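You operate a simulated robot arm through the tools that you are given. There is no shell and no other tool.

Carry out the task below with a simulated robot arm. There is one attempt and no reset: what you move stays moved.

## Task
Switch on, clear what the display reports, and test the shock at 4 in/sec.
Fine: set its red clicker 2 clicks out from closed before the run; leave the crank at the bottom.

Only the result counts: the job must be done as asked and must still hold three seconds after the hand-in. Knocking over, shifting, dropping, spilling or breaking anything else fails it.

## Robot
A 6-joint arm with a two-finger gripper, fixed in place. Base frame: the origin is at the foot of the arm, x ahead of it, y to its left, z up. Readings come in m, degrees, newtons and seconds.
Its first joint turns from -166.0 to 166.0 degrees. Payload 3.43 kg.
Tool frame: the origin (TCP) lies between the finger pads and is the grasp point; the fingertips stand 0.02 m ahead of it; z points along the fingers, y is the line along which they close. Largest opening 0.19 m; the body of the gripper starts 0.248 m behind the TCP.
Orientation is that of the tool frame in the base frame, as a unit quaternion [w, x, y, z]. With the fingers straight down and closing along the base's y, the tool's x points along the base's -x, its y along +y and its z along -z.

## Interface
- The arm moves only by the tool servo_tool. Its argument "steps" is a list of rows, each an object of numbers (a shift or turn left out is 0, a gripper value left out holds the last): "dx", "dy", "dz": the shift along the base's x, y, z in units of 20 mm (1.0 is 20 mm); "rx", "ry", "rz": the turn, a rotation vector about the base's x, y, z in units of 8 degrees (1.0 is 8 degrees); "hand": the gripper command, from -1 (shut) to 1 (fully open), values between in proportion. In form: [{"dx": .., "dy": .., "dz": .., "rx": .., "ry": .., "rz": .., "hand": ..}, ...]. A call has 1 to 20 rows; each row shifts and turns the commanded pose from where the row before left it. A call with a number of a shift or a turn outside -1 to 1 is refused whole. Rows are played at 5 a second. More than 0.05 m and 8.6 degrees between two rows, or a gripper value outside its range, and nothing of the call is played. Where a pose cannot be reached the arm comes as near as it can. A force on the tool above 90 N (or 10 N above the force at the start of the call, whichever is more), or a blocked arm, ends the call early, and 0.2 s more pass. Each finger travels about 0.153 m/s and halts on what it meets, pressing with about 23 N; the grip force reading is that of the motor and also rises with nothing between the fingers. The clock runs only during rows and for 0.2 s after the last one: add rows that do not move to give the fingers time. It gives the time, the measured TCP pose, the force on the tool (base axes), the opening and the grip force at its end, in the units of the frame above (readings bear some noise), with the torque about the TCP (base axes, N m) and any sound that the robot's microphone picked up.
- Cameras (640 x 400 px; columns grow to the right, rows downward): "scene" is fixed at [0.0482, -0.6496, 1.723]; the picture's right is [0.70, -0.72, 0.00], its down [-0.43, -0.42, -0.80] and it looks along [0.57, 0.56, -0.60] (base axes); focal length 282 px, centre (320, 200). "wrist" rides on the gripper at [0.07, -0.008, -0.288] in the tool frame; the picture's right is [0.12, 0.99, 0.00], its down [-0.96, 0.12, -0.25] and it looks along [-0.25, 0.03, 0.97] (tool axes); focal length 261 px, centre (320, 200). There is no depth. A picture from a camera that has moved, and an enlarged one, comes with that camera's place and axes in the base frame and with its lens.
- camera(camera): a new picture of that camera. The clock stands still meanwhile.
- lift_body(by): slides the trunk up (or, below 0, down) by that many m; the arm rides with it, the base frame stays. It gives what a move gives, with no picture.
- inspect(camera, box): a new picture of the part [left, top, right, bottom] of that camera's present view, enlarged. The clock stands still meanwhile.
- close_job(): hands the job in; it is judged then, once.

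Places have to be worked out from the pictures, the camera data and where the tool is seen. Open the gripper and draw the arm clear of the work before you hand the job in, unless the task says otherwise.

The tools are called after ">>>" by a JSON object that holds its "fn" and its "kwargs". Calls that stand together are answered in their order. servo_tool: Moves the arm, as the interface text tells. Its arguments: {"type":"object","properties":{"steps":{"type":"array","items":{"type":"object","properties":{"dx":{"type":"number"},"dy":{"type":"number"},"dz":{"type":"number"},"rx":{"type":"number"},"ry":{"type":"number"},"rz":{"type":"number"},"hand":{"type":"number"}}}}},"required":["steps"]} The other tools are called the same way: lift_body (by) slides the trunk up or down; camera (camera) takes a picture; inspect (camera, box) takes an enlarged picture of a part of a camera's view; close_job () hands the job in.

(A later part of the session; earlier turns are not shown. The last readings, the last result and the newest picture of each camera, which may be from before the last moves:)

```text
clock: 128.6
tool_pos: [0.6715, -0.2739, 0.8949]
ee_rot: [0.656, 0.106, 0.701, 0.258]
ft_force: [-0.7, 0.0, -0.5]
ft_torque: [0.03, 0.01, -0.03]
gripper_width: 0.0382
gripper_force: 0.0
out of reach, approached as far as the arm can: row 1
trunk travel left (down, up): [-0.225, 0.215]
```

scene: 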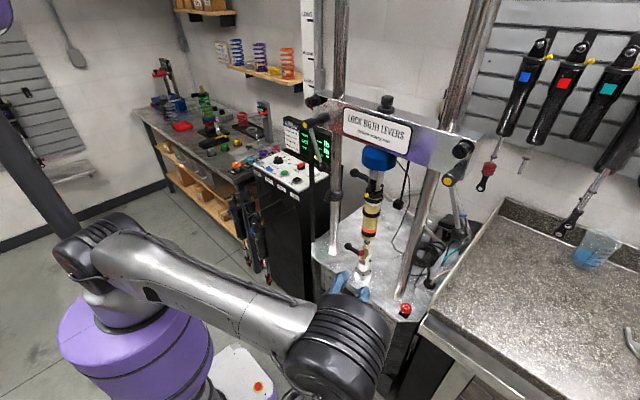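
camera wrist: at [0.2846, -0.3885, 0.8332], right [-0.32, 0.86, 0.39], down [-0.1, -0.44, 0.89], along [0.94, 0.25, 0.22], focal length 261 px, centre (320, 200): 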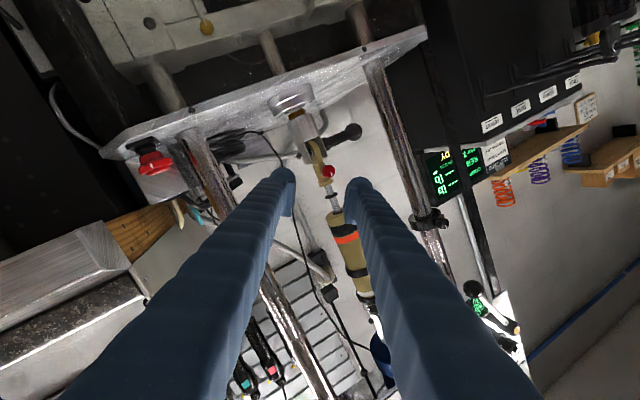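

Azimuth ~16° is the limit at this trunk height. I turn back slightly, retreat, raise the trunk by 0.1 m and come down again, to see if that frees a straighter pose.

>>> {"fn": "servo_tool", "kwargs": {"steps": [{"rz": 0.5}, {"rz": 0.5, "dx": -0.5, "dy": -0.2}, {"dx": -0.9, "dy": -0.35}, {"dx": -0.9, "dy": -0.35}, {"dx": -0.9, "dy": -0.35}, {"dx": -0.9, "dy": -0.35}, {}]}}

>>> {"fn": "lift_body", "kwargs": {"by": 0.12}}

>>> {"fn": "servo_tool", "kwargs": {"steps": [{"dz": -1}, {"dz": -1}, {"dz": -1}, {"dz": -1}, {"dz": -1}, {"dz": -1}, {}]}}

>>> {"fn": "camera", "kwargs": {"camera": "scene"}}

```text
clock: 130.2
tool_pos: [0.5882, -0.3054, 0.8967]
ee_rot: [0.639, 0.056, 0.706, 0.3]
ft_force: [-0.5, -0.2, -0.4]
ft_torque: [-0.01, 0.02, 0.02]
gripper_width: 0.0381
gripper_force: 0.0
trunk travel left (down, up): [-0.225, 0.215]
```

```text
clock: 131.7
tool_pos: [0.5884, -0.3047, 1.0151]
ee_rot: [0.639, 0.055, 0.706, 0.301]
ft_force: [0.2, -0.4, 1.2]
ft_torque: [0.03, -0.05, 0.02]
gripper_width: 0.0379
gripper_force: 0.0
trunk travel left (down, up): [-0.345, 0.095]
```

```text
clock: 133.3
tool_pos: [0.587, -0.3055, 0.8965]
ee_rot: [0.639, 0.056, 0.706, 0.3]
ft_force: [-0.8, 0.0, 1.1]
ft_torque: [-0.02, -0.03, 0.01]
gripper_width: 0.0377
gripper_force: 0.1
trunk travel left (down, up): [-0.345, 0.095]
```

```text
taken
```

scene: 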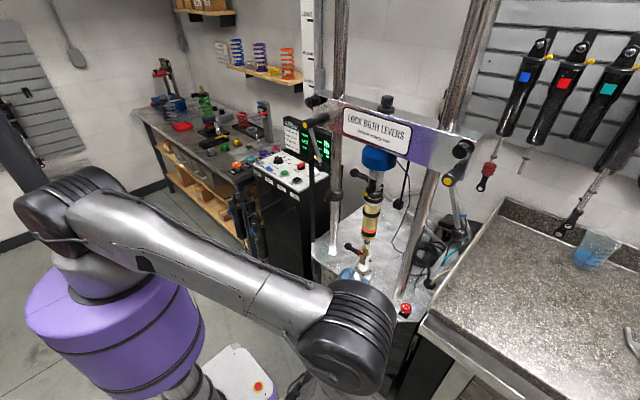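

Same pose holds with the higher trunk. I try turning straighter again from this safe distance.

>>> {"fn": "servo_tool", "kwargs": {"steps": [{"rz": -0.5}, {}]}}

>>> {"fn": "servo_tool", "kwargs": {"steps": [{"rz": -0.5}, {}]}}

>>> {"fn": "servo_tool", "kwargs": {"steps": [{"rz": -0.4}, {}]}}

```text
clock: 133.9
tool_pos: [0.5893, -0.3058, 0.8955]
ee_rot: [0.649, 0.082, 0.704, 0.277]
ft_force: [-0.5, 0.7, -0.5]
ft_torque: [0.01, 0.02, -0.04]
gripper_width: 0.038
gripper_force: 0.1
trunk travel left (down, up): [-0.345, 0.095]
```

```text
clock: 134.5
tool_pos: [0.5948, -0.3198, 0.8943]
ee_rot: [0.656, 0.106, 0.7, 0.26]
ft_force: [-0.5, 0.5, -0.5]
ft_torque: [0.0, -0.01, -0.03]
gripper_width: 0.0381
gripper_force: 0.1
out of reach, approached as far as the arm can: row 1
trunk travel left (down, up): [-0.345, 0.095]
```

```text
clock: 135.1
tool_pos: [0.6025, -0.3371, 0.8922]
ee_rot: [0.663, 0.125, 0.697, 0.243]
ft_force: [-0.4, 0.4, -0.5]
ft_torque: [-0.03, -0.01, -0.04]
gripper_width: 0.0381
gripper_force: 0.0
out of reach, approached as far as the arm can: row 1
trunk travel left (down, up): [-0.345, 0.095]
```

Straighter than ~15° isn't reachable anywhere near, so I settle on azimuth 18°. I roll the tool so the fingers close horizontally (left/right of the knob), opening wider, and re-aim at the knob's present place.

>>> {"fn": "servo_tool", "kwargs": {"steps": [{"rz": 0.5, "dy": 0.5}, {"rz": 0.5, "dy": 0.7}, {"dy": 0.4, "rx": -0.713, "ry": -0.232, "hand": -0.35}, {"rx": -0.713, "ry": -0.232}, {"rx": -0.713, "ry": -0.232}, {"rx": -0.713, "ry": -0.232}, {"rx": -0.713, "ry": -0.232}, {}]}}

>>> {"fn": "camera", "kwargs": {"camera": "wrist"}}

>>> {"fn": "inspect", "kwargs": {"camera": "wrist", "box": [270, 130, 370, 240]}}

```text
clock: 136.9
tool_pos: [0.673, -0.4736, 0.8743]
ee_rot: [0.698, -0.109, 0.696, 0.124]
ft_force: [-18.3, 33.5, 3.9]
ft_torque: [-0.24, 0.32, -3.28]
gripper_width: 0.0477
gripper_force: 0.1
out of reach, approached as far as the arm can: row 3, 4, 5, 6, 7
trunk travel left (down, up): [-0.345, 0.095]
```

```text
taken
camera wrist: at [0.4044, -0.5744, 0.8027], right [-0.32, 0.94, -0.1], down [-0.27, 0.01, 0.96], along [0.91, 0.34, 0.25], focal length 261 px, centre (320, 200)
```

wrist: 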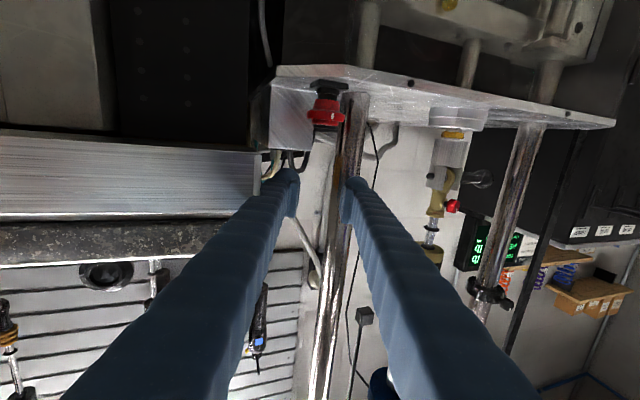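

```text
3.64 times, centred on (320, 185) of wrist
camera zoom: at [0.4044, -0.5744, 0.8027], right [-0.32, 0.94, -0.1], down [-0.27, 0.01, 0.96], along [0.91, 0.34, 0.25], focal length 948 px, centre (320, 254)
```

zoom: 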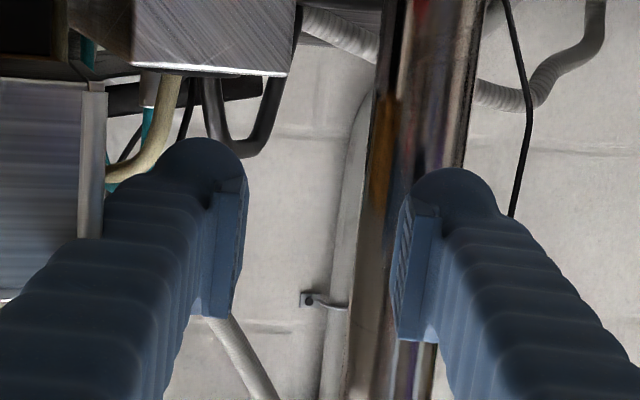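

The roll near the reach boundary swung the arm sideways: the tool is now at [0.673, −0.474] touching something on its right (33 N). I retreat gently back in −x/+y.

>>> {"fn": "servo_tool", "kwargs": {"steps": [{"dy": 0.3, "dx": -0.2}, {"dy": 0.4, "dx": -0.4}, {"dx": -0.6, "dy": 0.4}, {}]}}

>>> {"fn": "camera", "kwargs": {"camera": "scene"}}

>>> {"fn": "camera", "kwargs": {"camera": "wrist"}}

```text
clock: 137.9
tool_pos: [0.6706, -0.4789, 0.8705]
ee_rot: [0.698, -0.114, 0.697, 0.118]
ft_force: [10.7, 69.9, 10.4]
ft_torque: [-0.23, 0.51, -3.26]
gripper_width: 0.0305
gripper_force: 0.1
out of reach, approached as far as the arm can: row 1, 2, 3
trunk travel left (down, up): [-0.345, 0.095]
```

```text
taken
```

scene: 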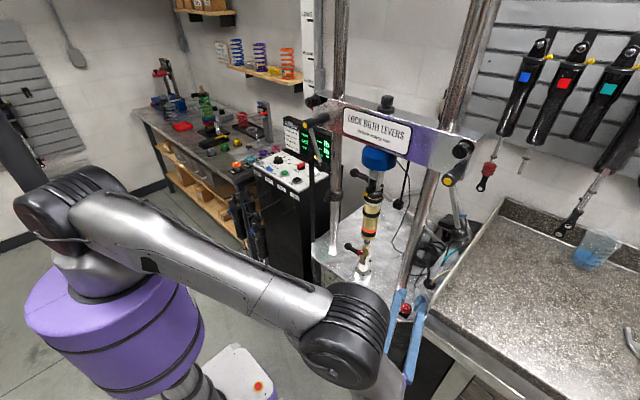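

```text
taken
camera wrist: at [0.4019, -0.5815, 0.8014], right [-0.32, 0.94, -0.11], down [-0.27, 0.02, 0.96], along [0.91, 0.34, 0.25], focal length 261 px, centre (320, 200)
```

wrist: 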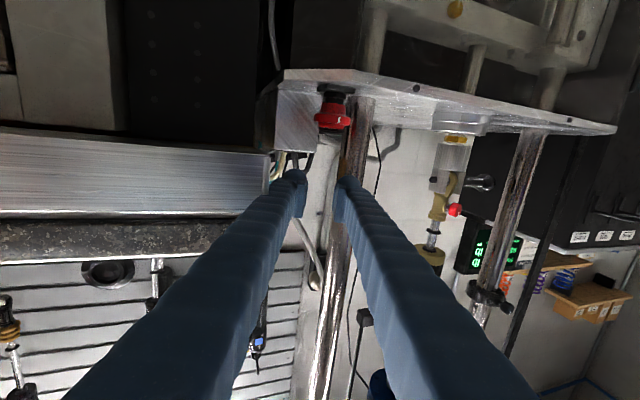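

The real limit is the tool roll (a wrist joint end), not distance: rolled this far, every move is "out of reach". I undo the roll in small steps, which also draws the touching finger inward.

>>> {"fn": "servo_tool", "kwargs": {"steps": [{"rx": 0.473, "ry": 0.162}, {"rx": 0.473, "ry": 0.162}, {}]}}

```text
clock: 138.7
tool_pos: [0.6683, -0.483, 0.8743]
ee_rot: [0.69, -0.064, 0.704, 0.155]
ft_force: [6.2, 63.1, 35.3]
ft_torque: [-2.21, 1.95, -3.1]
gripper_width: 0.0277
gripper_force: 0.0
trunk travel left (down, up): [-0.345, 0.095]
```

No reach warning any more. Now I move away from the contact, in +y.

>>> {"fn": "servo_tool", "kwargs": {"steps": [{"dy": 0.4}, {"dy": 0.4}, {}]}}

```text
clock: 139.5
tool_pos: [0.6688, -0.473, 0.8718]
ee_rot: [0.69, -0.06, 0.705, 0.152]
ft_force: [-15.1, 16.9, 9.4]
ft_torque: [-0.78, 0.52, -1.96]
gripper_width: 0.054
gripper_force: 0.1
trunk travel left (down, up): [-0.345, 0.095]
```

Force has dropped to ~17 N. I look before moving further, since the machine's right column is close.

>>> {"fn": "camera", "kwargs": {"camera": "wrist"}}

>>> {"fn": "inspect", "kwargs": {"camera": "scene", "box": [360, 240, 480, 360]}}

```text
taken
camera wrist: at [0.3941, -0.5591, 0.8017], right [-0.3, 0.95, 0.01], down [-0.23, -0.09, 0.97], along [0.93, 0.28, 0.25], focal length 261 px, centre (320, 200)
```

wrist: 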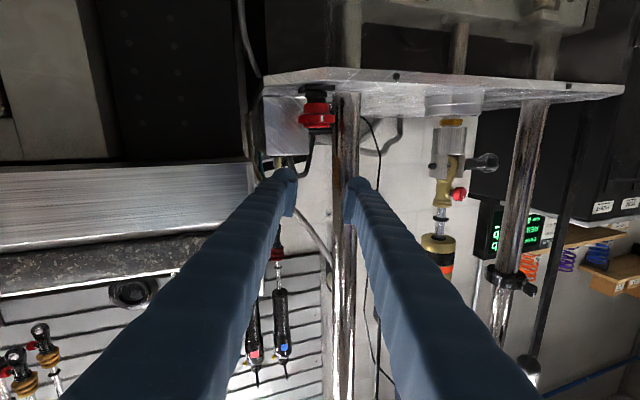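

```text
3.33 times, centred on (420, 300) of scene
camera zoom: at [0.0482, -0.6496, 1.723], right [0.7, -0.72, 0.0], down [-0.43, -0.42, -0.8], along [0.57, 0.56, -0.6], focal length 939 px, centre (-13, -133)
```

zoom: 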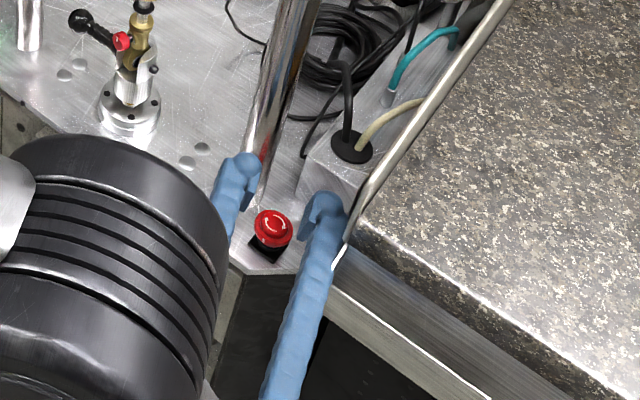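

The fingers straddle above the e-stop (untouched), left tip by the column, right finger on the counter edge. I back straight out in −x.

>>> {"fn": "servo_tool", "kwargs": {"steps": [{"dx": -0.4, "dy": 0.1}, {"dx": -0.5, "dy": 0.15}, {}]}}

>>> {"fn": "servo_tool", "kwargs": {"steps": [{"dx": -0.7, "dy": 0.2}, {"dx": -0.7, "dy": 0.3}, {}]}}

```text
clock: 140.3
tool_pos: [0.6525, -0.4686, 0.8698]
ee_rot: [0.69, -0.06, 0.705, 0.153]
ft_force: [-0.7, -0.2, 0.3]
ft_torque: [0.03, 0.05, -0.02]
gripper_width: 0.0615
gripper_force: 0.0
trunk travel left (down, up): [-0.345, 0.095]
```

```text
clock: 141.1
tool_pos: [0.6237, -0.4571, 0.8696]
ee_rot: [0.69, -0.06, 0.705, 0.153]
ft_force: [-0.5, -0.9, -0.7]
ft_torque: [0.0, 0.02, 0.01]
gripper_width: 0.0616
gripper_force: 0.2
trunk travel left (down, up): [-0.345, 0.095]
```

Free of contact. I check the scene (display, e-stop, shock) for any change.

>>> {"fn": "camera", "kwargs": {"camera": "scene"}}

>>> {"fn": "inspect", "kwargs": {"camera": "wrist", "box": [280, 60, 540, 260]}}

>>> {"fn": "inspect", "kwargs": {"camera": "scene", "box": [360, 220, 520, 360]}}

```text
taken
```

scene: 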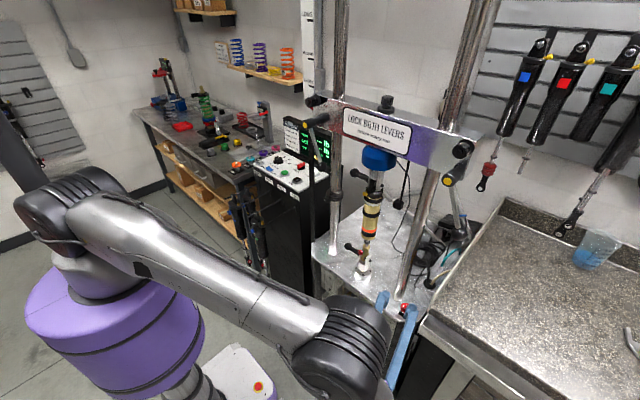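

```text
2.00 times, centred on (410, 160) of wrist
camera zoom: at [0.3506, -0.5438, 0.801], right [-0.3, 0.95, 0.02], down [-0.23, -0.09, 0.97], along [0.93, 0.29, 0.25], focal length 521 px, centre (140, 280)
```

zoom: 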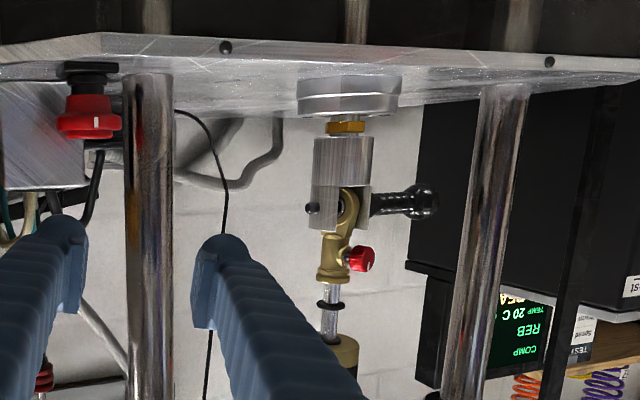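

```text
2.86 times, centred on (440, 290) of scene
camera zoom: at [0.0482, -0.6496, 1.723], right [0.7, -0.72, 0.0], down [-0.43, -0.42, -0.8], along [0.57, 0.56, -0.6], focal length 804 px, centre (-23, -57)
```

zoom: 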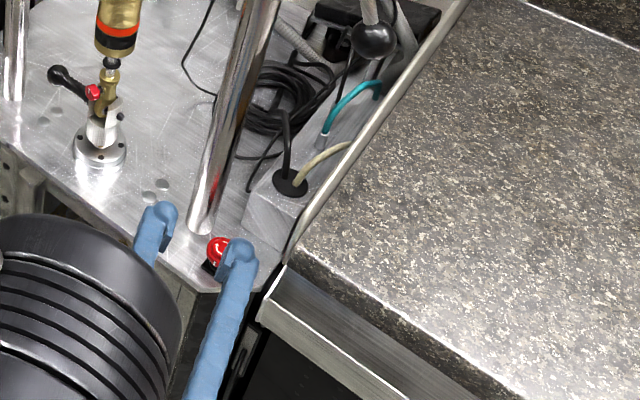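

Everything is intact and the display still shows READY. I roll back to −60° at azimuth 20° (known-good) and return to the pre-grasp line toward the shock's axis (≈[0.730, −0.245]).

>>> {"fn": "servo_tool", "kwargs": {"steps": [{"rx": 0.656, "ry": 0.205, "rz": 0.075, "dx": -0.5, "dy": 0.5, "dz": 0.3}, {"rx": 0.656, "ry": 0.205, "rz": 0.075, "dx": -0.5, "dy": 1, "dz": 0.3}, {"rx": 0.656, "ry": 0.205, "rz": 0.075, "dy": 1, "dz": 0.3}, {"rx": 0.656, "ry": 0.205, "rz": 0.075, "dy": 1, "dz": 0.3}, {"dy": 1}, {"dy": 1}, {"dy": 1, "hand": -0.26}, {"dy": 1}, {"dx": 0.8, "dy": 0.8}, {}]}}

>>> {"fn": "inspect", "kwargs": {"camera": "wrist", "box": [260, 120, 400, 260]}}

```text
clock: 143.3
tool_pos: [0.6207, -0.2923, 0.8944]
ee_rot: [0.645, 0.06, 0.702, 0.297]
ft_force: [0.9, 0.3, 0.2]
ft_torque: [-0.04, 0.04, -0.02]
gripper_width: 0.0702
gripper_force: 0.0
trunk travel left (down, up): [-0.345, 0.095]
```

```text
2.86 times, centred on (330, 190) of wrist
camera zoom: at [0.3415, -0.3635, 0.8285], right [-0.31, 0.87, 0.39], down [-0.11, -0.44, 0.89], along [0.94, 0.24, 0.23], focal length 745 px, centre (291, 229)
```

zoom: 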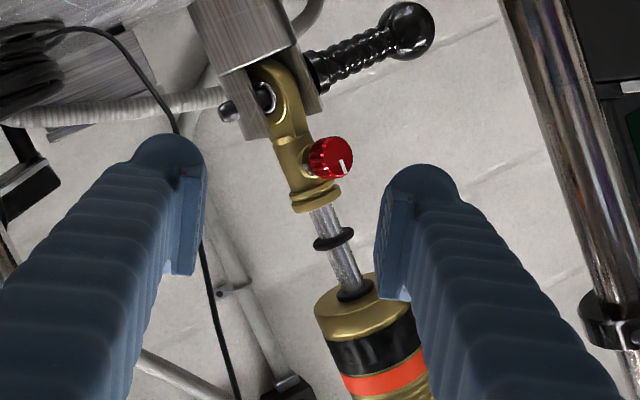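

I advance along the tool axis with the fingers 70 mm open, straddling the knob, to the grip depth.

>>> {"fn": "servo_tool", "kwargs": {"steps": [{"dx": 0.8, "dy": 0.35}, {"dx": 0.8, "dy": 0.35}, {"dx": 0.8, "dy": 0.35}, {"dx": 0.8, "dy": 0.35}, {"dx": 0.5, "dy": 0.22}, {}]}}

>>> {"fn": "inspect", "kwargs": {"camera": "wrist", "box": [260, 120, 400, 260]}}

```text
clock: 144.7
tool_pos: [0.6944, -0.2599, 0.8924]
ee_rot: [0.645, 0.062, 0.702, 0.296]
ft_force: [0.6, 0.1, 0.3]
ft_torque: [0.0, -0.03, -0.02]
gripper_width: 0.0701
gripper_force: 0.0
trunk travel left (down, up): [-0.345, 0.095]
```

```text
2.86 times, centred on (330, 190) of wrist
camera zoom: at [0.4153, -0.3319, 0.828], right [-0.31, 0.87, 0.39], down [-0.11, -0.44, 0.89], along [0.94, 0.24, 0.23], focal length 745 px, centre (291, 229)
```

zoom: 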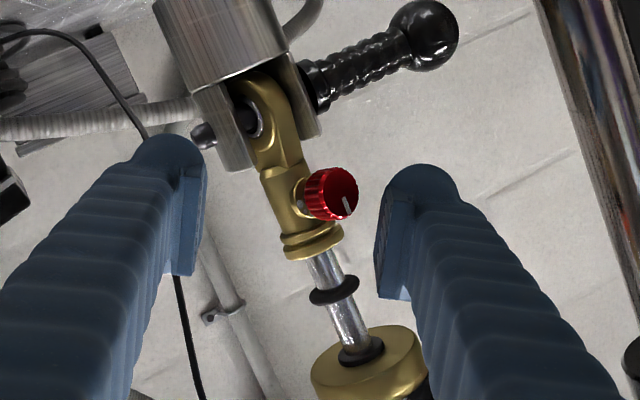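

The knob is within the fingers; I advance 5 mm more and close in stages so the pads gently swing the shock into line.

>>> {"fn": "servo_tool", "kwargs": {"steps": [{"dx": 0.24, "dy": 0.09, "dz": 0.05}, {"hand": -0.5}, {}, {"hand": -0.62}, {}, {}]}}

>>> {"fn": "inspect", "kwargs": {"camera": "wrist", "box": [260, 120, 400, 260]}}

```text
clock: 146.1
tool_pos: [0.6964, -0.2583, 0.8967]
ee_rot: [0.645, 0.061, 0.702, 0.297]
ft_force: [-18.3, -0.3, 4.6]
ft_torque: [-0.18, 0.14, 0.22]
gripper_width: 0.0467
gripper_force: 9.6
trunk travel left (down, up): [-0.345, 0.095]
```

```text
2.86 times, centred on (330, 190) of wrist
camera zoom: at [0.4188, -0.3299, 0.8297], right [-0.31, 0.87, 0.39], down [-0.11, -0.44, 0.89], along [0.94, 0.24, 0.24], focal length 745 px, centre (291, 229)
```

zoom: 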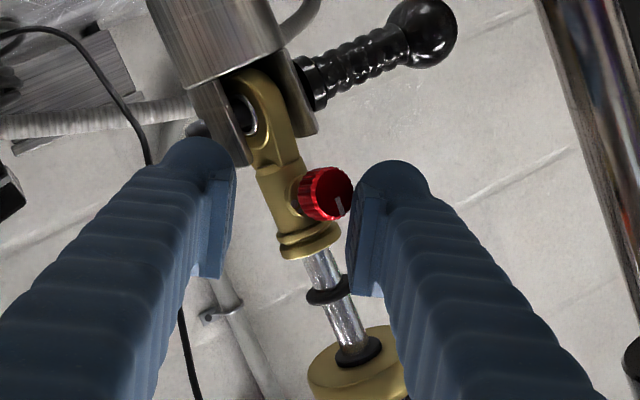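

The lower finger is blocked by the clevis/pin, so the knob cannot centre. I reopen, then nudge the knob with the upper-left finger by shifting the tool to −y, turning the shock into line with my tool.

>>> {"fn": "servo_tool", "kwargs": {"steps": [{"hand": -0.26, "dx": -0.1}, {}, {"dy": -0.25, "dz": 0.05}, {"dy": -0.25}, {"dy": -0.25}, {}]}}

>>> {"fn": "inspect", "kwargs": {"camera": "wrist", "box": [260, 120, 400, 260]}}

```text
clock: 147.5
tool_pos: [0.6972, -0.2737, 0.8958]
ee_rot: [0.645, 0.06, 0.702, 0.297]
ft_force: [0.3, 0.2, -0.7]
ft_torque: [0.02, 0.0, 0.03]
gripper_width: 0.0701
gripper_force: 0.1
trunk travel left (down, up): [-0.345, 0.095]
```

```text
2.86 times, centred on (330, 190) of wrist
camera zoom: at [0.418, -0.3449, 0.8302], right [-0.31, 0.87, 0.39], down [-0.11, -0.44, 0.89], along [0.94, 0.24, 0.23], focal length 745 px, centre (291, 229)
```

zoom: 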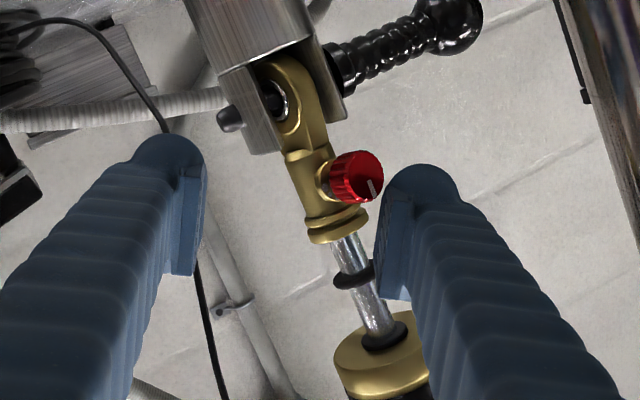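

The upper-left finger is just reaching the knob. I continue nudging 2 cm more in −y.

>>> {"fn": "servo_tool", "kwargs": {"steps": [{"dy": -0.25}, {"dy": -0.25}, {"dy": -0.25}, {"dy": -0.25}, {}]}}

>>> {"fn": "inspect", "kwargs": {"camera": "wrist", "box": [260, 120, 400, 260]}}

```text
clock: 148.7
tool_pos: [0.6975, -0.2933, 0.8971]
ee_rot: [0.645, 0.061, 0.702, 0.296]
ft_force: [-4.4, 0.9, 0.5]
ft_torque: [-0.02, -0.04, 0.22]
gripper_width: 0.0714
gripper_force: 0.9
trunk travel left (down, up): [-0.345, 0.095]
```

```text
2.86 times, centred on (330, 190) of wrist
camera zoom: at [0.4179, -0.3649, 0.8302], right [-0.31, 0.87, 0.39], down [-0.11, -0.44, 0.89], along [0.94, 0.24, 0.23], focal length 745 px, centre (291, 229)
```

zoom: 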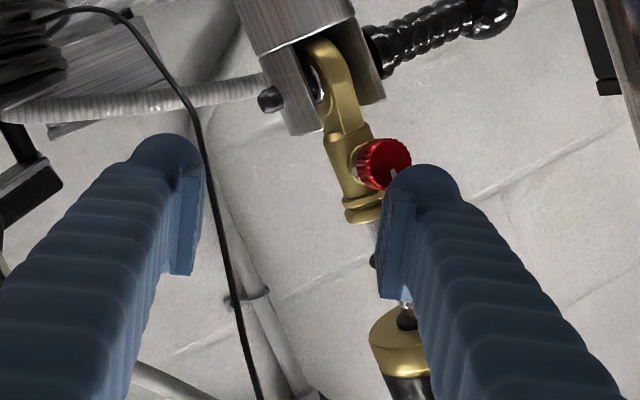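

The finger just slides over the knob's face, so aligning that way doesn't work. Instead I'll grip with fingers above/below (insensitive to swivel), starting from an upper-right tool attitude and turning about the knob's own axis. I retreat and reorient.

>>> {"fn": "servo_tool", "kwargs": {"steps": [{"dx": -0.8, "dy": -0.25}, {"dx": -0.9, "dy": -0.3}, {"dx": -0.9, "dy": -0.3}, {"dx": -0.4, "dy": 0.4, "rx": 0.502, "ry": 0.625, "rz": -0.231}, {"dy": 0.5, "dz": 0.3, "rx": 0.502, "ry": 0.625, "rz": -0.231}, {"dy": 0.5, "dz": 0.3, "rx": 0.502, "ry": 0.625, "rz": -0.231}, {"dy": 0.3, "dz": 0.2, "rx": 0.502, "ry": 0.625, "rz": -0.231}, {"rx": 0.502, "ry": 0.625, "rz": -0.231}, {"rx": 0.5, "ry": 0.625, "rz": -0.232, "hand": -0.45}, {}]}}

>>> {"fn": "camera", "kwargs": {"camera": "wrist"}}

>>> {"fn": "inspect", "kwargs": {"camera": "wrist", "box": [280, 130, 420, 270]}}

```text
clock: 150.9
tool_pos: [0.6381, -0.2768, 0.9117]
ee_rot: [0.44, 0.334, 0.758, 0.346]
ft_force: [-0.6, 0.4, 0.3]
ft_torque: [0.0, 0.02, -0.05]
gripper_width: 0.0522
gripper_force: 0.1
trunk travel left (down, up): [-0.345, 0.095]
```

```text
taken
camera wrist: at [0.3496, -0.2907, 0.9825], right [0.15, 0.63, 0.76], down [0.17, -0.78, 0.61], along [0.97, 0.04, -0.23], focal length 261 px, centre (320, 200)
```

wrist: 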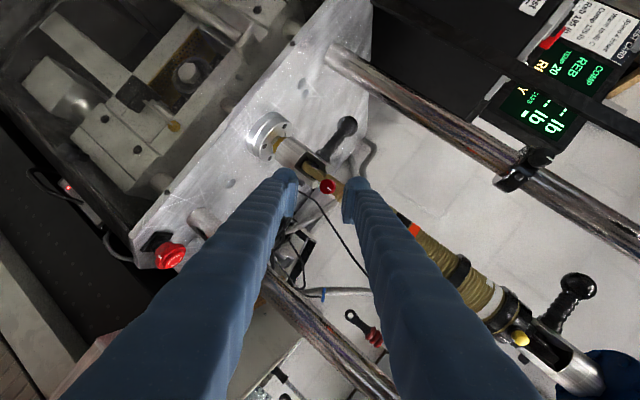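

```text
2.86 times, centred on (350, 200) of wrist
camera zoom: at [0.3496, -0.2907, 0.9825], right [0.15, 0.63, 0.76], down [0.17, -0.78, 0.61], along [0.97, 0.04, -0.23], focal length 745 px, centre (234, 200)
```

zoom: 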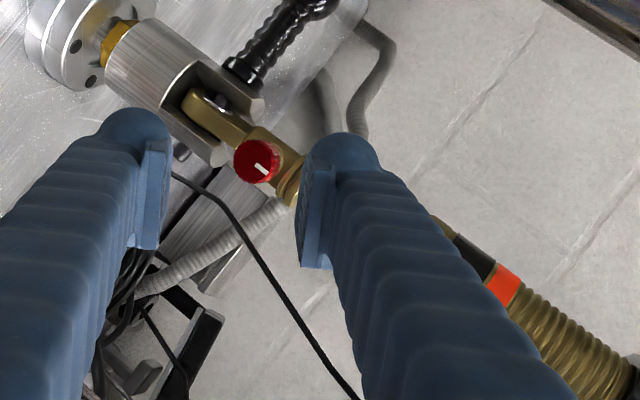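

The knob is nicely visible between the fingers, pointer still at 12 o'clock. I zoom to measure its facing again.

>>> {"fn": "inspect", "kwargs": {"camera": "wrist", "box": [300, 160, 350, 210]}}

```text
8.00 times, centred on (325, 185) of wrist
camera zoom: at [0.3496, -0.2907, 0.9825], right [0.15, 0.63, 0.76], down [0.17, -0.78, 0.61], along [0.97, 0.04, -0.23], focal length 2085 px, centre (280, 320)
```

zoom: 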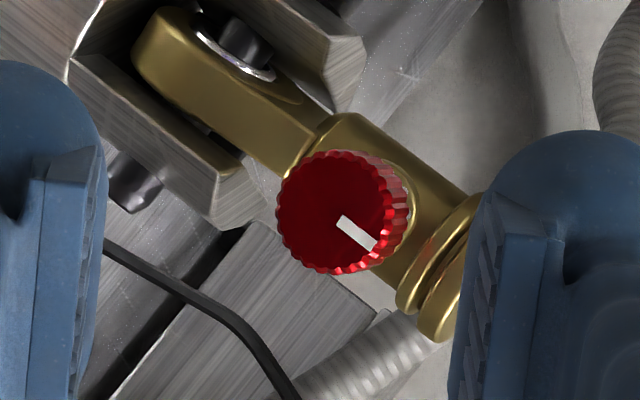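

The knob's axis now points ≈+10° (toward −y). I swing the tool to the more lateral, upper-right attitude that previously gave good clearance (pads' side edges leading), still ~6 cm away.

>>> {"fn": "servo_tool", "kwargs": {"steps": [{"rx": -0.303, "ry": 0.127, "rz": 0.691}, {"rx": -0.303, "ry": 0.127, "rz": 0.691}, {"rx": -0.303, "ry": 0.127, "rz": 0.691}, {"rx": -0.303, "ry": 0.127, "rz": 0.691}, {"rx": -0.304, "ry": 0.127, "rz": 0.691}, {"rx": -0.304, "ry": 0.128, "rz": 0.691, "hand": -0.55}, {}]}}

>>> {"fn": "camera", "kwargs": {"camera": "wrist"}}

>>> {"fn": "inspect", "kwargs": {"camera": "wrist", "box": [270, 160, 390, 280]}}

```text
clock: 152.5
tool_pos: [0.6372, -0.2756, 0.9125]
ee_rot: [0.322, 0.064, 0.88, 0.342]
ft_force: [0.5, 0.7, -0.4]
ft_torque: [-0.02, 0.02, 0.0]
gripper_width: 0.0424
gripper_force: 0.1
trunk travel left (down, up): [-0.345, 0.095]
```

```text
taken
camera wrist: at [0.4078, -0.4215, 1.0323], right [-0.2, 0.79, 0.58], down [0.59, -0.37, 0.72], along [0.78, 0.49, -0.39], focal length 261 px, centre (320, 200)
```

wrist: 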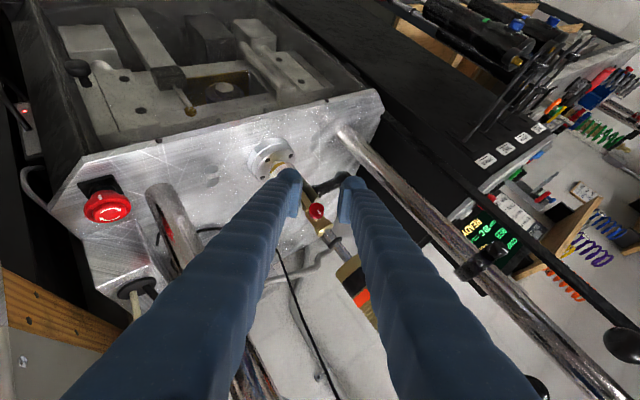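

```text
3.33 times, centred on (330, 220) of wrist
camera zoom: at [0.4078, -0.4215, 1.0323], right [-0.2, 0.79, 0.58], down [0.59, -0.37, 0.72], along [0.78, 0.49, -0.39], focal length 869 px, centre (287, 133)
```

zoom: 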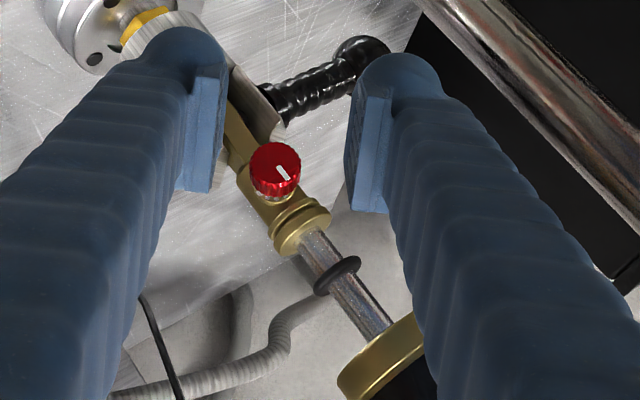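

The knob face triangulates to ≈[0.697, −0.256, 0.898], centred well between the pads. I approach in two stages.

>>> {"fn": "servo_tool", "kwargs": {"steps": [{"dx": 0.5, "dy": 0.22, "dz": -0.2}, {"dx": 0.5, "dy": 0.22, "dz": -0.2}, {"dx": 0.5, "dy": 0.22, "dz": -0.2}, {}]}}

>>> {"fn": "inspect", "kwargs": {"camera": "wrist", "box": [270, 150, 390, 270]}}

```text
clock: 153.5
tool_pos: [0.667, -0.2637, 0.9004]
ee_rot: [0.321, 0.064, 0.88, 0.344]
ft_force: [0.1, 0.5, -0.6]
ft_torque: [0.04, 0.01, 0.01]
gripper_width: 0.043
gripper_force: 0.0
trunk travel left (down, up): [-0.345, 0.095]
```

```text
3.33 times, centred on (330, 210) of wrist
camera zoom: at [0.4378, -0.4085, 1.0203], right [-0.2, 0.79, 0.58], down [0.59, -0.37, 0.72], along [0.78, 0.48, -0.39], focal length 869 px, centre (287, 167)
```

zoom: 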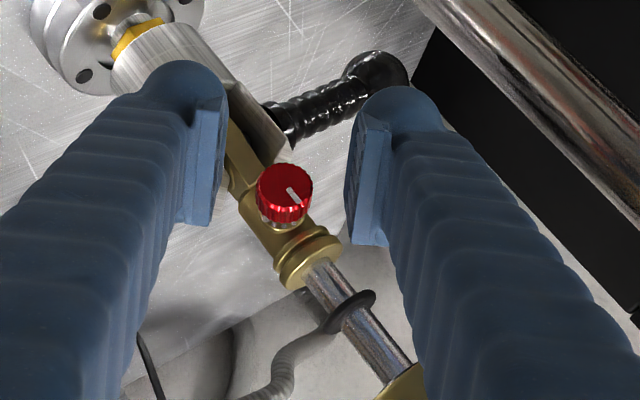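

Well centred. I advance the last ~2 cm and close on the knob.

>>> {"fn": "servo_tool", "kwargs": {"steps": [{"dx": 0.3, "dy": 0.16, "dz": -0.12}, {"dx": 0.3, "dy": 0.16, "dz": -0.12}, {"dx": 0.3, "dy": 0.17, "dz": -0.13}, {}, {"hand": -0.9}, {}, {}]}}

>>> {"fn": "inspect", "kwargs": {"camera": "wrist", "box": [270, 150, 390, 270]}}

```text
clock: 155.1
tool_pos: [0.6839, -0.253, 0.8932]
ee_rot: [0.322, 0.063, 0.88, 0.343]
ft_force: [-0.2, 3.6, 6.1]
ft_torque: [-0.01, 0.12, 0.15]
gripper_width: 0.0207
gripper_force: 22.9
trunk travel left (down, up): [-0.345, 0.095]
```

```text
3.33 times, centred on (330, 210) of wrist
camera zoom: at [0.4554, -0.3983, 1.0127], right [-0.2, 0.79, 0.58], down [0.59, -0.37, 0.72], along [0.78, 0.49, -0.39], focal length 869 px, centre (287, 167)
```

zoom: 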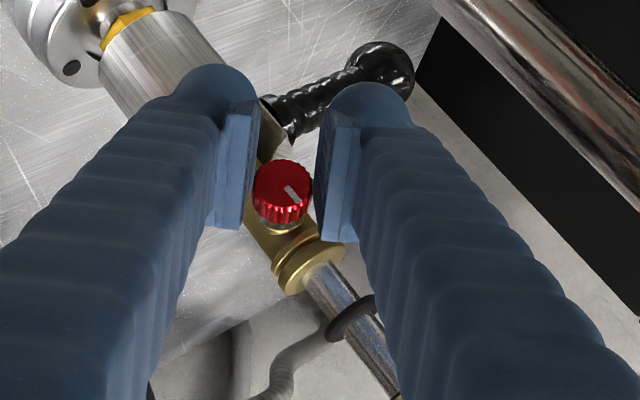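

Held at 20.7 mm. I turn clockwise about the knob axis by 24° in small rows, compensating the small offset, and listen.

>>> {"fn": "servo_tool", "kwargs": {"steps": [{"rx": 0.587, "ry": 0.125, "dy": 0.02, "dz": 0.02}, {"rx": 0.587, "ry": 0.125, "dy": 0.02, "dz": 0.02}, {"rx": 0.587, "ry": 0.125, "dy": 0.015, "dz": 0.025}, {"rx": 0.587, "ry": 0.125, "dy": 0.01, "dz": 0.025}, {"rx": 0.587, "ry": 0.125, "dy": 0.01, "dz": 0.025}, {}]}}

>>> {"fn": "inspect", "kwargs": {"camera": "wrist", "box": [270, 150, 390, 270]}}

```text
clock: 156.5
tool_pos: [0.6832, -0.2523, 0.8955]
ee_rot: [0.262, 0.144, 0.805, 0.512]
ft_force: [-11.9, -9.4, -1.1]
ft_torque: [-0.01, 0.12, -0.4]
gripper_width: 0.0204
gripper_force: 23.0
trunk travel left (down, up): [-0.345, 0.095]
```

```text
3.33 times, centred on (330, 210) of wrist
camera zoom: at [0.4637, -0.4373, 0.9654], right [-0.14, 0.49, 0.86], down [0.64, -0.62, 0.45], along [0.75, 0.62, -0.23], focal length 869 px, centre (287, 167)
```

zoom: 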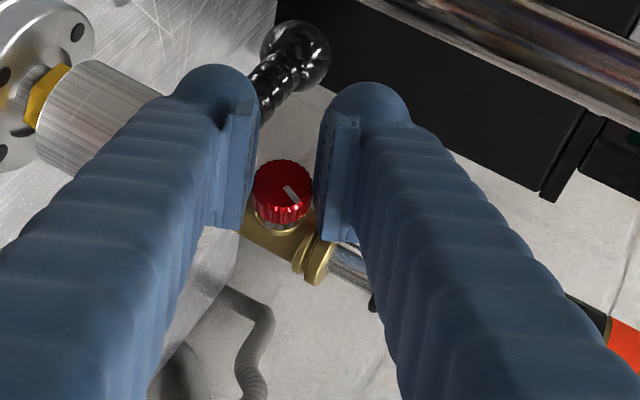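

The knob follows the fingers (24°), still silent. I keep turning.

>>> {"fn": "servo_tool", "kwargs": {"steps": [{"rx": 0.587, "ry": 0.125, "dz": 0.025}, {"rx": 0.587, "ry": 0.125, "dz": 0.03}, {"rx": 0.587, "ry": 0.125, "dz": 0.03}, {"rx": 0.587, "ry": 0.125, "dz": 0.03, "dy": -0.005}, {"rx": 0.587, "ry": 0.125, "dz": 0.03, "dy": -0.005}, {}]}}

>>> {"fn": "inspect", "kwargs": {"camera": "wrist", "box": [270, 150, 390, 270]}}

```text
clock: 157.9
tool_pos: [0.6863, -0.252, 0.8943]
ee_rot: [0.193, 0.217, 0.695, 0.658]
ft_force: [-15.1, -1.7, -27.1]
ft_torque: [-0.03, 0.62, 0.01]
gripper_width: 0.0211
gripper_force: 22.4
trunk travel left (down, up): [-0.345, 0.095]
```

```text
3.33 times, centred on (330, 210) of wrist
camera zoom: at [0.4686, -0.453, 0.9066], right [-0.05, 0.11, 0.99], down [0.67, -0.73, 0.11], along [0.74, 0.67, -0.03], focal length 869 px, centre (287, 167)
```

zoom: 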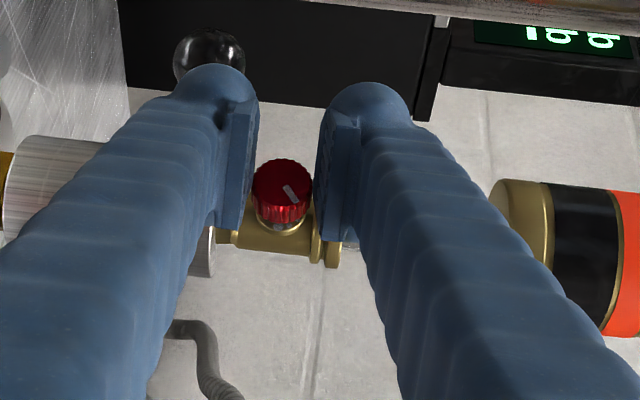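

The knob keeps following (total ≈77° so far). I relieve the 27 N vertical load by lowering slightly and continue the stroke.

>>> {"fn": "servo_tool", "kwargs": {"steps": [{"dz": -0.15}, {"rx": 0.587, "ry": 0.125}, {"rx": 0.587, "ry": 0.125}, {"rx": 0.587, "ry": 0.125}, {"rx": 0.587, "ry": 0.125}, {"rx": 0.587, "ry": 0.125}, {}]}}

>>> {"fn": "inspect", "kwargs": {"camera": "wrist", "box": [270, 150, 390, 270]}}

```text
clock: 159.5
tool_pos: [0.6873, -0.2519, 0.8955]
ee_rot: [0.115, 0.279, 0.554, 0.776]
ft_force: [0.7, -0.1, 0.4]
ft_torque: [0.01, 0.1, -0.03]
gripper_width: 0.0209
gripper_force: 22.6
trunk travel left (down, up): [-0.345, 0.095]
```

```text
3.33 times, centred on (330, 210) of wrist
camera zoom: at [0.4666, -0.4442, 0.8437], right [0.03, -0.3, 0.95], down [0.66, -0.71, -0.24], along [0.75, 0.64, 0.18], focal length 869 px, centre (287, 167)
```

zoom: 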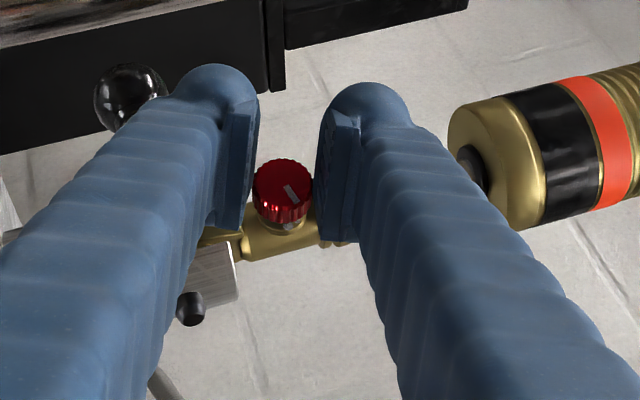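

Total turned ≈101° and no stop yet. I release, retreat, and rotate back for another stroke, looking closely at the knob and its dot scale meanwhile.

>>> {"fn": "servo_tool", "kwargs": {"steps": [{"hand": -0.5}, {}, {"dx": -0.4, "dy": -0.45, "dz": -0.15}, {"dx": -0.5, "dy": -0.45, "dz": -0.15}, {"dx": -0.5, "dy": -0.4, "dz": -0.15}, {}]}}

>>> {"fn": "inspect", "kwargs": {"camera": "wrist", "box": [290, 180, 350, 240]}}

>>> {"fn": "inspect", "kwargs": {"camera": "scene", "box": [350, 240, 380, 270]}}

```text
clock: 160.9
tool_pos: [0.6563, -0.2776, 0.8863]
ee_rot: [0.116, 0.279, 0.554, 0.775]
ft_force: [-0.4, -0.7, 0.1]
ft_torque: [-0.02, -0.02, 0.0]
gripper_width: 0.0475
gripper_force: 0.0
trunk travel left (down, up): [-0.345, 0.095]
```

```text
6.67 times, centred on (320, 210) of wrist
camera zoom: at [0.4378, -0.4698, 0.8347], right [0.03, -0.3, 0.95], down [0.66, -0.71, -0.24], along [0.75, 0.64, 0.18], focal length 1738 px, centre (320, 133)
```

zoom: 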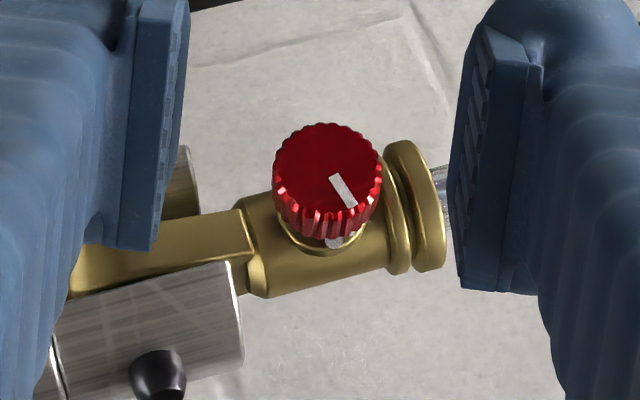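

```text
13.33 times, centred on (365, 255) of scene
camera zoom: at [0.0482, -0.6496, 1.723], right [0.7, -0.72, 0.0], down [-0.43, -0.42, -0.8], along [0.57, 0.56, -0.6], focal length 3754 px, centre (-280, -533)
```

zoom: 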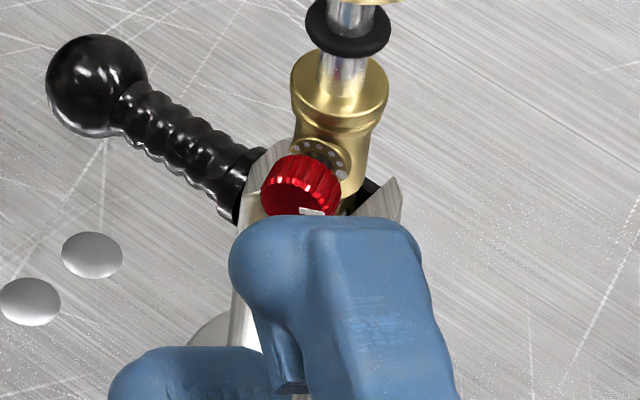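

Pointer is now at about 74° past 12 o'clock (≈2:30), consistent with ~100° turned. I rotate the tool back (in clear space) for the next stroke.

>>> {"fn": "servo_tool", "kwargs": {"steps": [{"rx": -0.783, "ry": -0.166, "dx": -0.1, "dz": 0.1}, {"rx": -0.783, "ry": -0.166, "dx": -0.1, "dz": 0.1}, {"rx": -0.783, "ry": -0.166, "dx": -0.1, "dz": 0.1}, {"rx": -0.783, "ry": -0.166, "dx": -0.1, "dz": 0.1}, {"rx": -0.783, "ry": -0.166, "dx": -0.1, "dz": 0.1}, {"rx": -0.783, "ry": -0.166, "dz": 0.1}, {"rx": -0.783, "ry": -0.166, "dz": 0.1, "dy": 0.1}, {"rx": -0.783, "ry": -0.166, "dz": 0.1, "dy": 0.1}, {"rx": -0.783, "ry": -0.166, "dz": 0.1, "dy": 0.1}, {"rx": -0.783, "ry": -0.166, "dz": 0.1}, {"rx": -0.783, "ry": -0.166, "dz": 0.1}, {"rx": -0.2, "ry": -0.042}, {}]}}

>>> {"fn": "inspect", "kwargs": {"camera": "wrist", "box": [270, 150, 390, 270]}}

>>> {"fn": "inspect", "kwargs": {"camera": "wrist", "box": [300, 190, 340, 230]}}

```text
clock: 163.7
tool_pos: [0.6466, -0.2715, 0.9087]
ee_rot: [0.322, 0.065, 0.88, 0.342]
ft_force: [0.2, -0.1, -0.4]
ft_torque: [-0.01, 0.01, 0.03]
gripper_width: 0.0474
gripper_force: 0.1
trunk travel left (down, up): [-0.345, 0.095]
```

```text
3.33 times, centred on (330, 210) of wrist
camera zoom: at [0.418, -0.4175, 1.0276], right [-0.2, 0.79, 0.58], down [0.59, -0.37, 0.71], along [0.78, 0.49, -0.39], focal length 869 px, centre (287, 167)
```

zoom: 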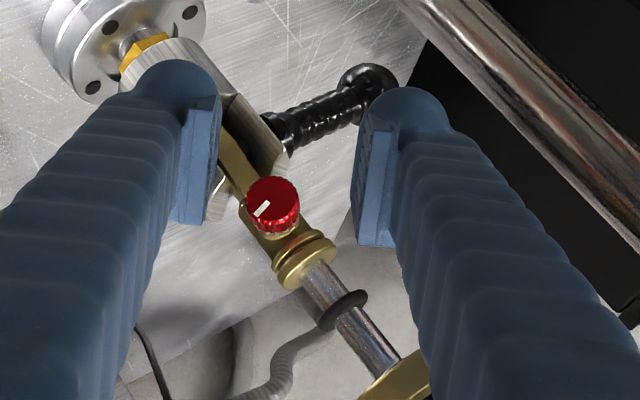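

```text
10.00 times, centred on (320, 210) of wrist
camera zoom: at [0.418, -0.4175, 1.0276], right [-0.2, 0.79, 0.58], down [0.59, -0.37, 0.71], along [0.78, 0.49, -0.39], focal length 2606 px, centre (320, 100)
```

zoom: 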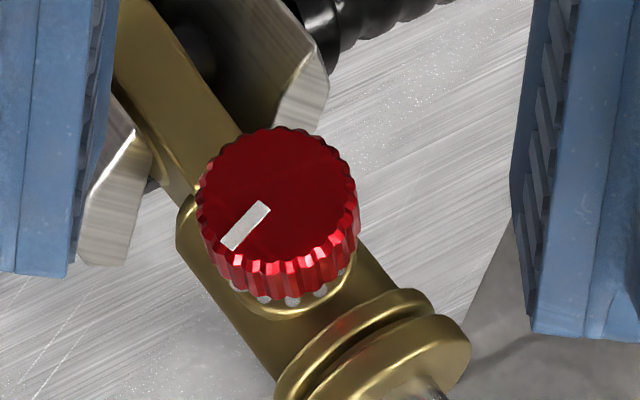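

The dot scale is spaced 24° (15 per turn), with one dot exactly at top; the pointer sits ~3 dots clockwise of top, so clicks are 24° each. I regrip for the next 72° stroke.

>>> {"fn": "servo_tool", "kwargs": {"steps": [{"dx": 0.48, "dy": 0.2, "dz": -0.2}, {"dx": 0.48, "dy": 0.2, "dz": -0.2}, {"dx": 0.48, "dy": 0.2, "dz": -0.2}, {"dx": 0.48, "dy": 0.2, "dz": -0.19}, {}, {"hand": -0.9}, {}, {}, {"rx": 0.587, "ry": 0.125, "dy": 0.015, "dz": 0.01}, {"rx": 0.587, "ry": 0.125, "dy": 0.015, "dz": 0.01}, {"rx": 0.587, "ry": 0.125, "dy": 0.01, "dz": 0.01}, {"rx": 0.587, "ry": 0.125, "dy": 0.01, "dz": 0.01}, {"rx": 0.587, "ry": 0.125, "dy": 0.01, "dz": 0.01}, {}]}}

>>> {"fn": "inspect", "kwargs": {"camera": "wrist", "box": [290, 170, 350, 230]}}

```text
clock: 166.7
tool_pos: [0.6847, -0.2551, 0.8939]
ee_rot: [0.263, 0.144, 0.805, 0.512]
ft_force: [-6.5, -4.7, 0.6]
ft_torque: [-0.13, -0.06, -0.15]
gripper_width: 0.0211
gripper_force: 23.0
trunk travel left (down, up): [-0.345, 0.095]
```

```text
6.67 times, centred on (320, 200) of wrist
camera zoom: at [0.4646, -0.4397, 0.9643], right [-0.14, 0.49, 0.86], down [0.64, -0.62, 0.45], along [0.75, 0.62, -0.23], focal length 1738 px, centre (320, 200)
```

zoom: 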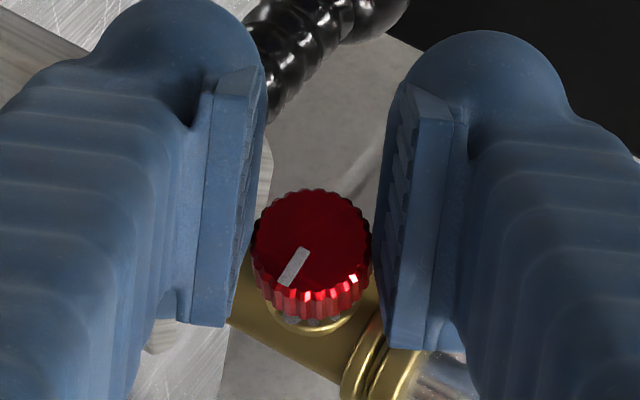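

The knob lagged the fingers this time (pointer now ~90° past top) and a counter-torque of 0.13 N·m appeared — perhaps the closed stop. I turn 10° more to confirm.

>>> {"fn": "servo_tool", "kwargs": {"steps": [{"rx": 0.587, "ry": 0.125}, {"rx": 0.587, "ry": 0.125}, {}]}}

>>> {"fn": "inspect", "kwargs": {"camera": "wrist", "box": [290, 170, 350, 230]}}

```text
clock: 167.5
tool_pos: [0.6864, -0.2541, 0.8939]
ee_rot: [0.236, 0.173, 0.765, 0.574]
ft_force: [-3.6, -1.2, 1.4]
ft_torque: [0.02, -0.06, -0.02]
gripper_width: 0.0206
gripper_force: 23.6
trunk travel left (down, up): [-0.345, 0.095]
```

```text
6.67 times, centred on (320, 200) of wrist
camera zoom: at [0.4667, -0.4489, 0.9412], right [-0.11, 0.34, 0.93], down [0.66, -0.68, 0.32], along [0.75, 0.65, -0.15], focal length 1738 px, centre (320, 200)
```

zoom: 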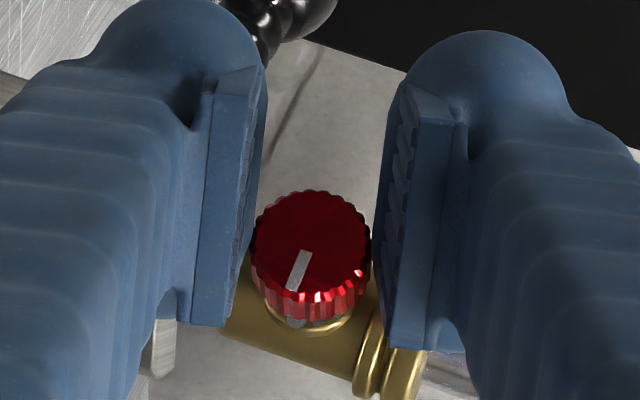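

The fingers slipped 10° over a knob that no longer moves — it seems to be at its closed stop. I release and look at where the pointer rests.

>>> {"fn": "servo_tool", "kwargs": {"steps": [{"hand": -0.5}, {}, {"dx": -0.5, "dy": -0.4, "dz": 0.25}, {"dx": -0.5, "dy": -0.4, "dz": 0.25}, {"dx": -0.4, "dy": -0.3, "dz": 0.2}, {}]}}

>>> {"fn": "inspect", "kwargs": {"camera": "wrist", "box": [300, 180, 340, 220]}}

```text
clock: 168.9
tool_pos: [0.6568, -0.2751, 0.9081]
ee_rot: [0.237, 0.174, 0.765, 0.573]
ft_force: [-0.2, -0.5, 1.0]
ft_torque: [-0.02, 0.0, 0.01]
gripper_width: 0.0475
gripper_force: 0.1
trunk travel left (down, up): [-0.345, 0.095]
```

```text
10.00 times, centred on (320, 200) of wrist
camera zoom: at [0.4391, -0.4705, 0.9555], right [-0.1, 0.34, 0.93], down [0.66, -0.68, 0.32], along [0.75, 0.65, -0.16], focal length 2606 px, centre (320, 200)
```

zoom: 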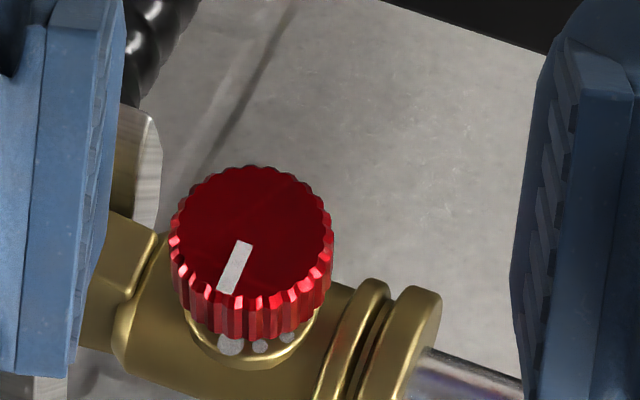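

The pointer rests on a larger dot (≈96° clockwise of top) — the closed mark — consistent with the stop. Now I set the tool for a −48° (2-click) opening stroke: rotate to level, re-approach and grip.

>>> {"fn": "servo_tool", "kwargs": {"steps": [{"rx": 0.653, "ry": 0.14, "dx": 0.18, "dy": -0.12, "dz": -0.22}, {"rx": 0.653, "ry": 0.14, "dx": 0.18, "dy": -0.12, "dz": -0.23}, {"rx": 0.653, "ry": 0.14, "dx": 0.17, "dy": -0.11, "dz": -0.23}, {}]}}

>>> {"fn": "inspect", "kwargs": {"camera": "wrist", "box": [270, 150, 370, 250]}}

```text
clock: 169.9
tool_pos: [0.668, -0.283, 0.8936]
ee_rot: [0.188, 0.221, 0.686, 0.667]
ft_force: [0.1, 0.0, 0.1]
ft_torque: [0.04, -0.03, 0.03]
gripper_width: 0.0477
gripper_force: 0.1
trunk travel left (down, up): [-0.345, 0.095]
```

```text
4.00 times, centred on (320, 200) of wrist
camera zoom: at [0.4506, -0.4852, 0.9003], right [-0.05, 0.08, 1.0], down [0.67, -0.74, 0.09], along [0.74, 0.67, -0.02], focal length 1043 px, centre (320, 200)
```

zoom: 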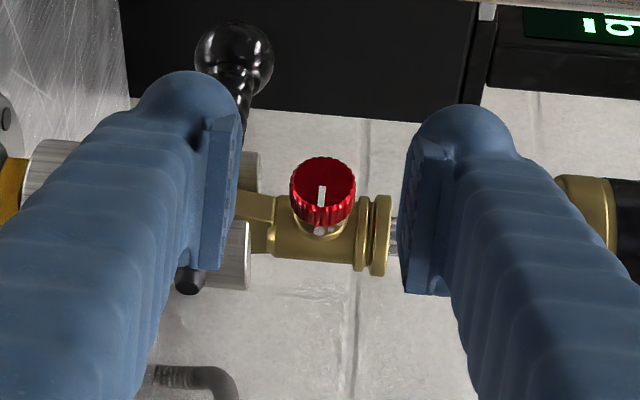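

The pointer stands exactly over the bigger (closed) dot. I take a high zoom as baseline.

>>> {"fn": "inspect", "kwargs": {"camera": "wrist", "box": [305, 185, 340, 220]}}

```text
11.43 times, centred on (322, 202) of wrist
camera zoom: at [0.4506, -0.4852, 0.9003], right [-0.05, 0.08, 1.0], down [0.67, -0.74, 0.09], along [0.74, 0.67, -0.02], focal length 2979 px, centre (291, 171)
```

zoom: 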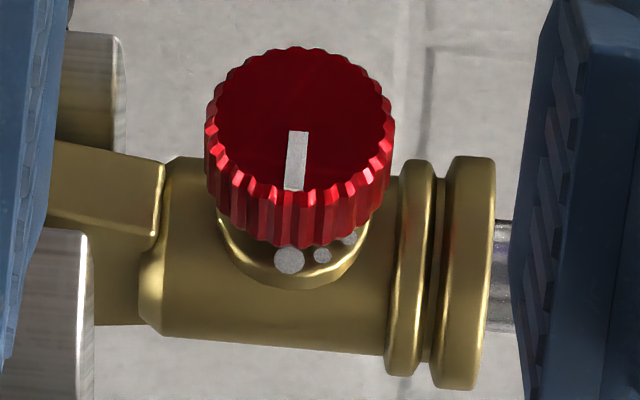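

The scale is clear now: big dot = closed end, then smaller dots each 24°; the pointer sits on the big dot. I advance, grip, and turn −48° (two dots) about the knob axis.

>>> {"fn": "servo_tool", "kwargs": {"steps": [{"dx": 0.3, "dy": 0.525, "dz": 0.015}, {"dx": 0.3, "dy": 0.525, "dz": 0.015}, {"dx": 0.29, "dy": 0.525, "dz": 0.015}, {}, {"hand": -0.9}, {}, {}]}}

>>> {"fn": "inspect", "kwargs": {"camera": "wrist", "box": [290, 170, 350, 230]}}

```text
clock: 171.5
tool_pos: [0.687, -0.2524, 0.8954]
ee_rot: [0.189, 0.221, 0.686, 0.667]
ft_force: [0.3, -2.0, 0.9]
ft_torque: [-0.01, 0.04, -0.11]
gripper_width: 0.0204
gripper_force: 23.0
trunk travel left (down, up): [-0.345, 0.095]
```

```text
6.67 times, centred on (320, 200) of wrist
camera zoom: at [0.4684, -0.4539, 0.9011], right [-0.05, 0.08, 1.0], down [0.67, -0.74, 0.09], along [0.74, 0.67, -0.02], focal length 1738 px, centre (320, 200)
```

zoom: 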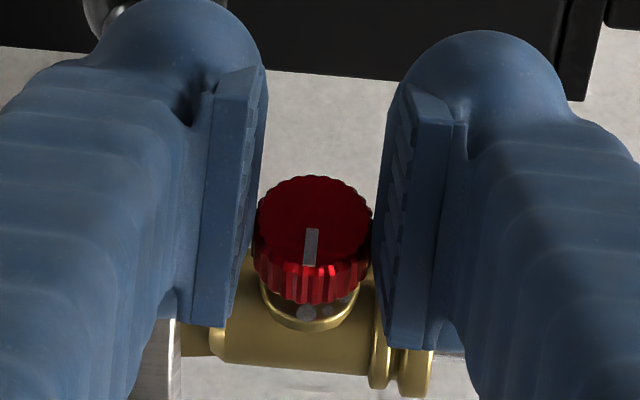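

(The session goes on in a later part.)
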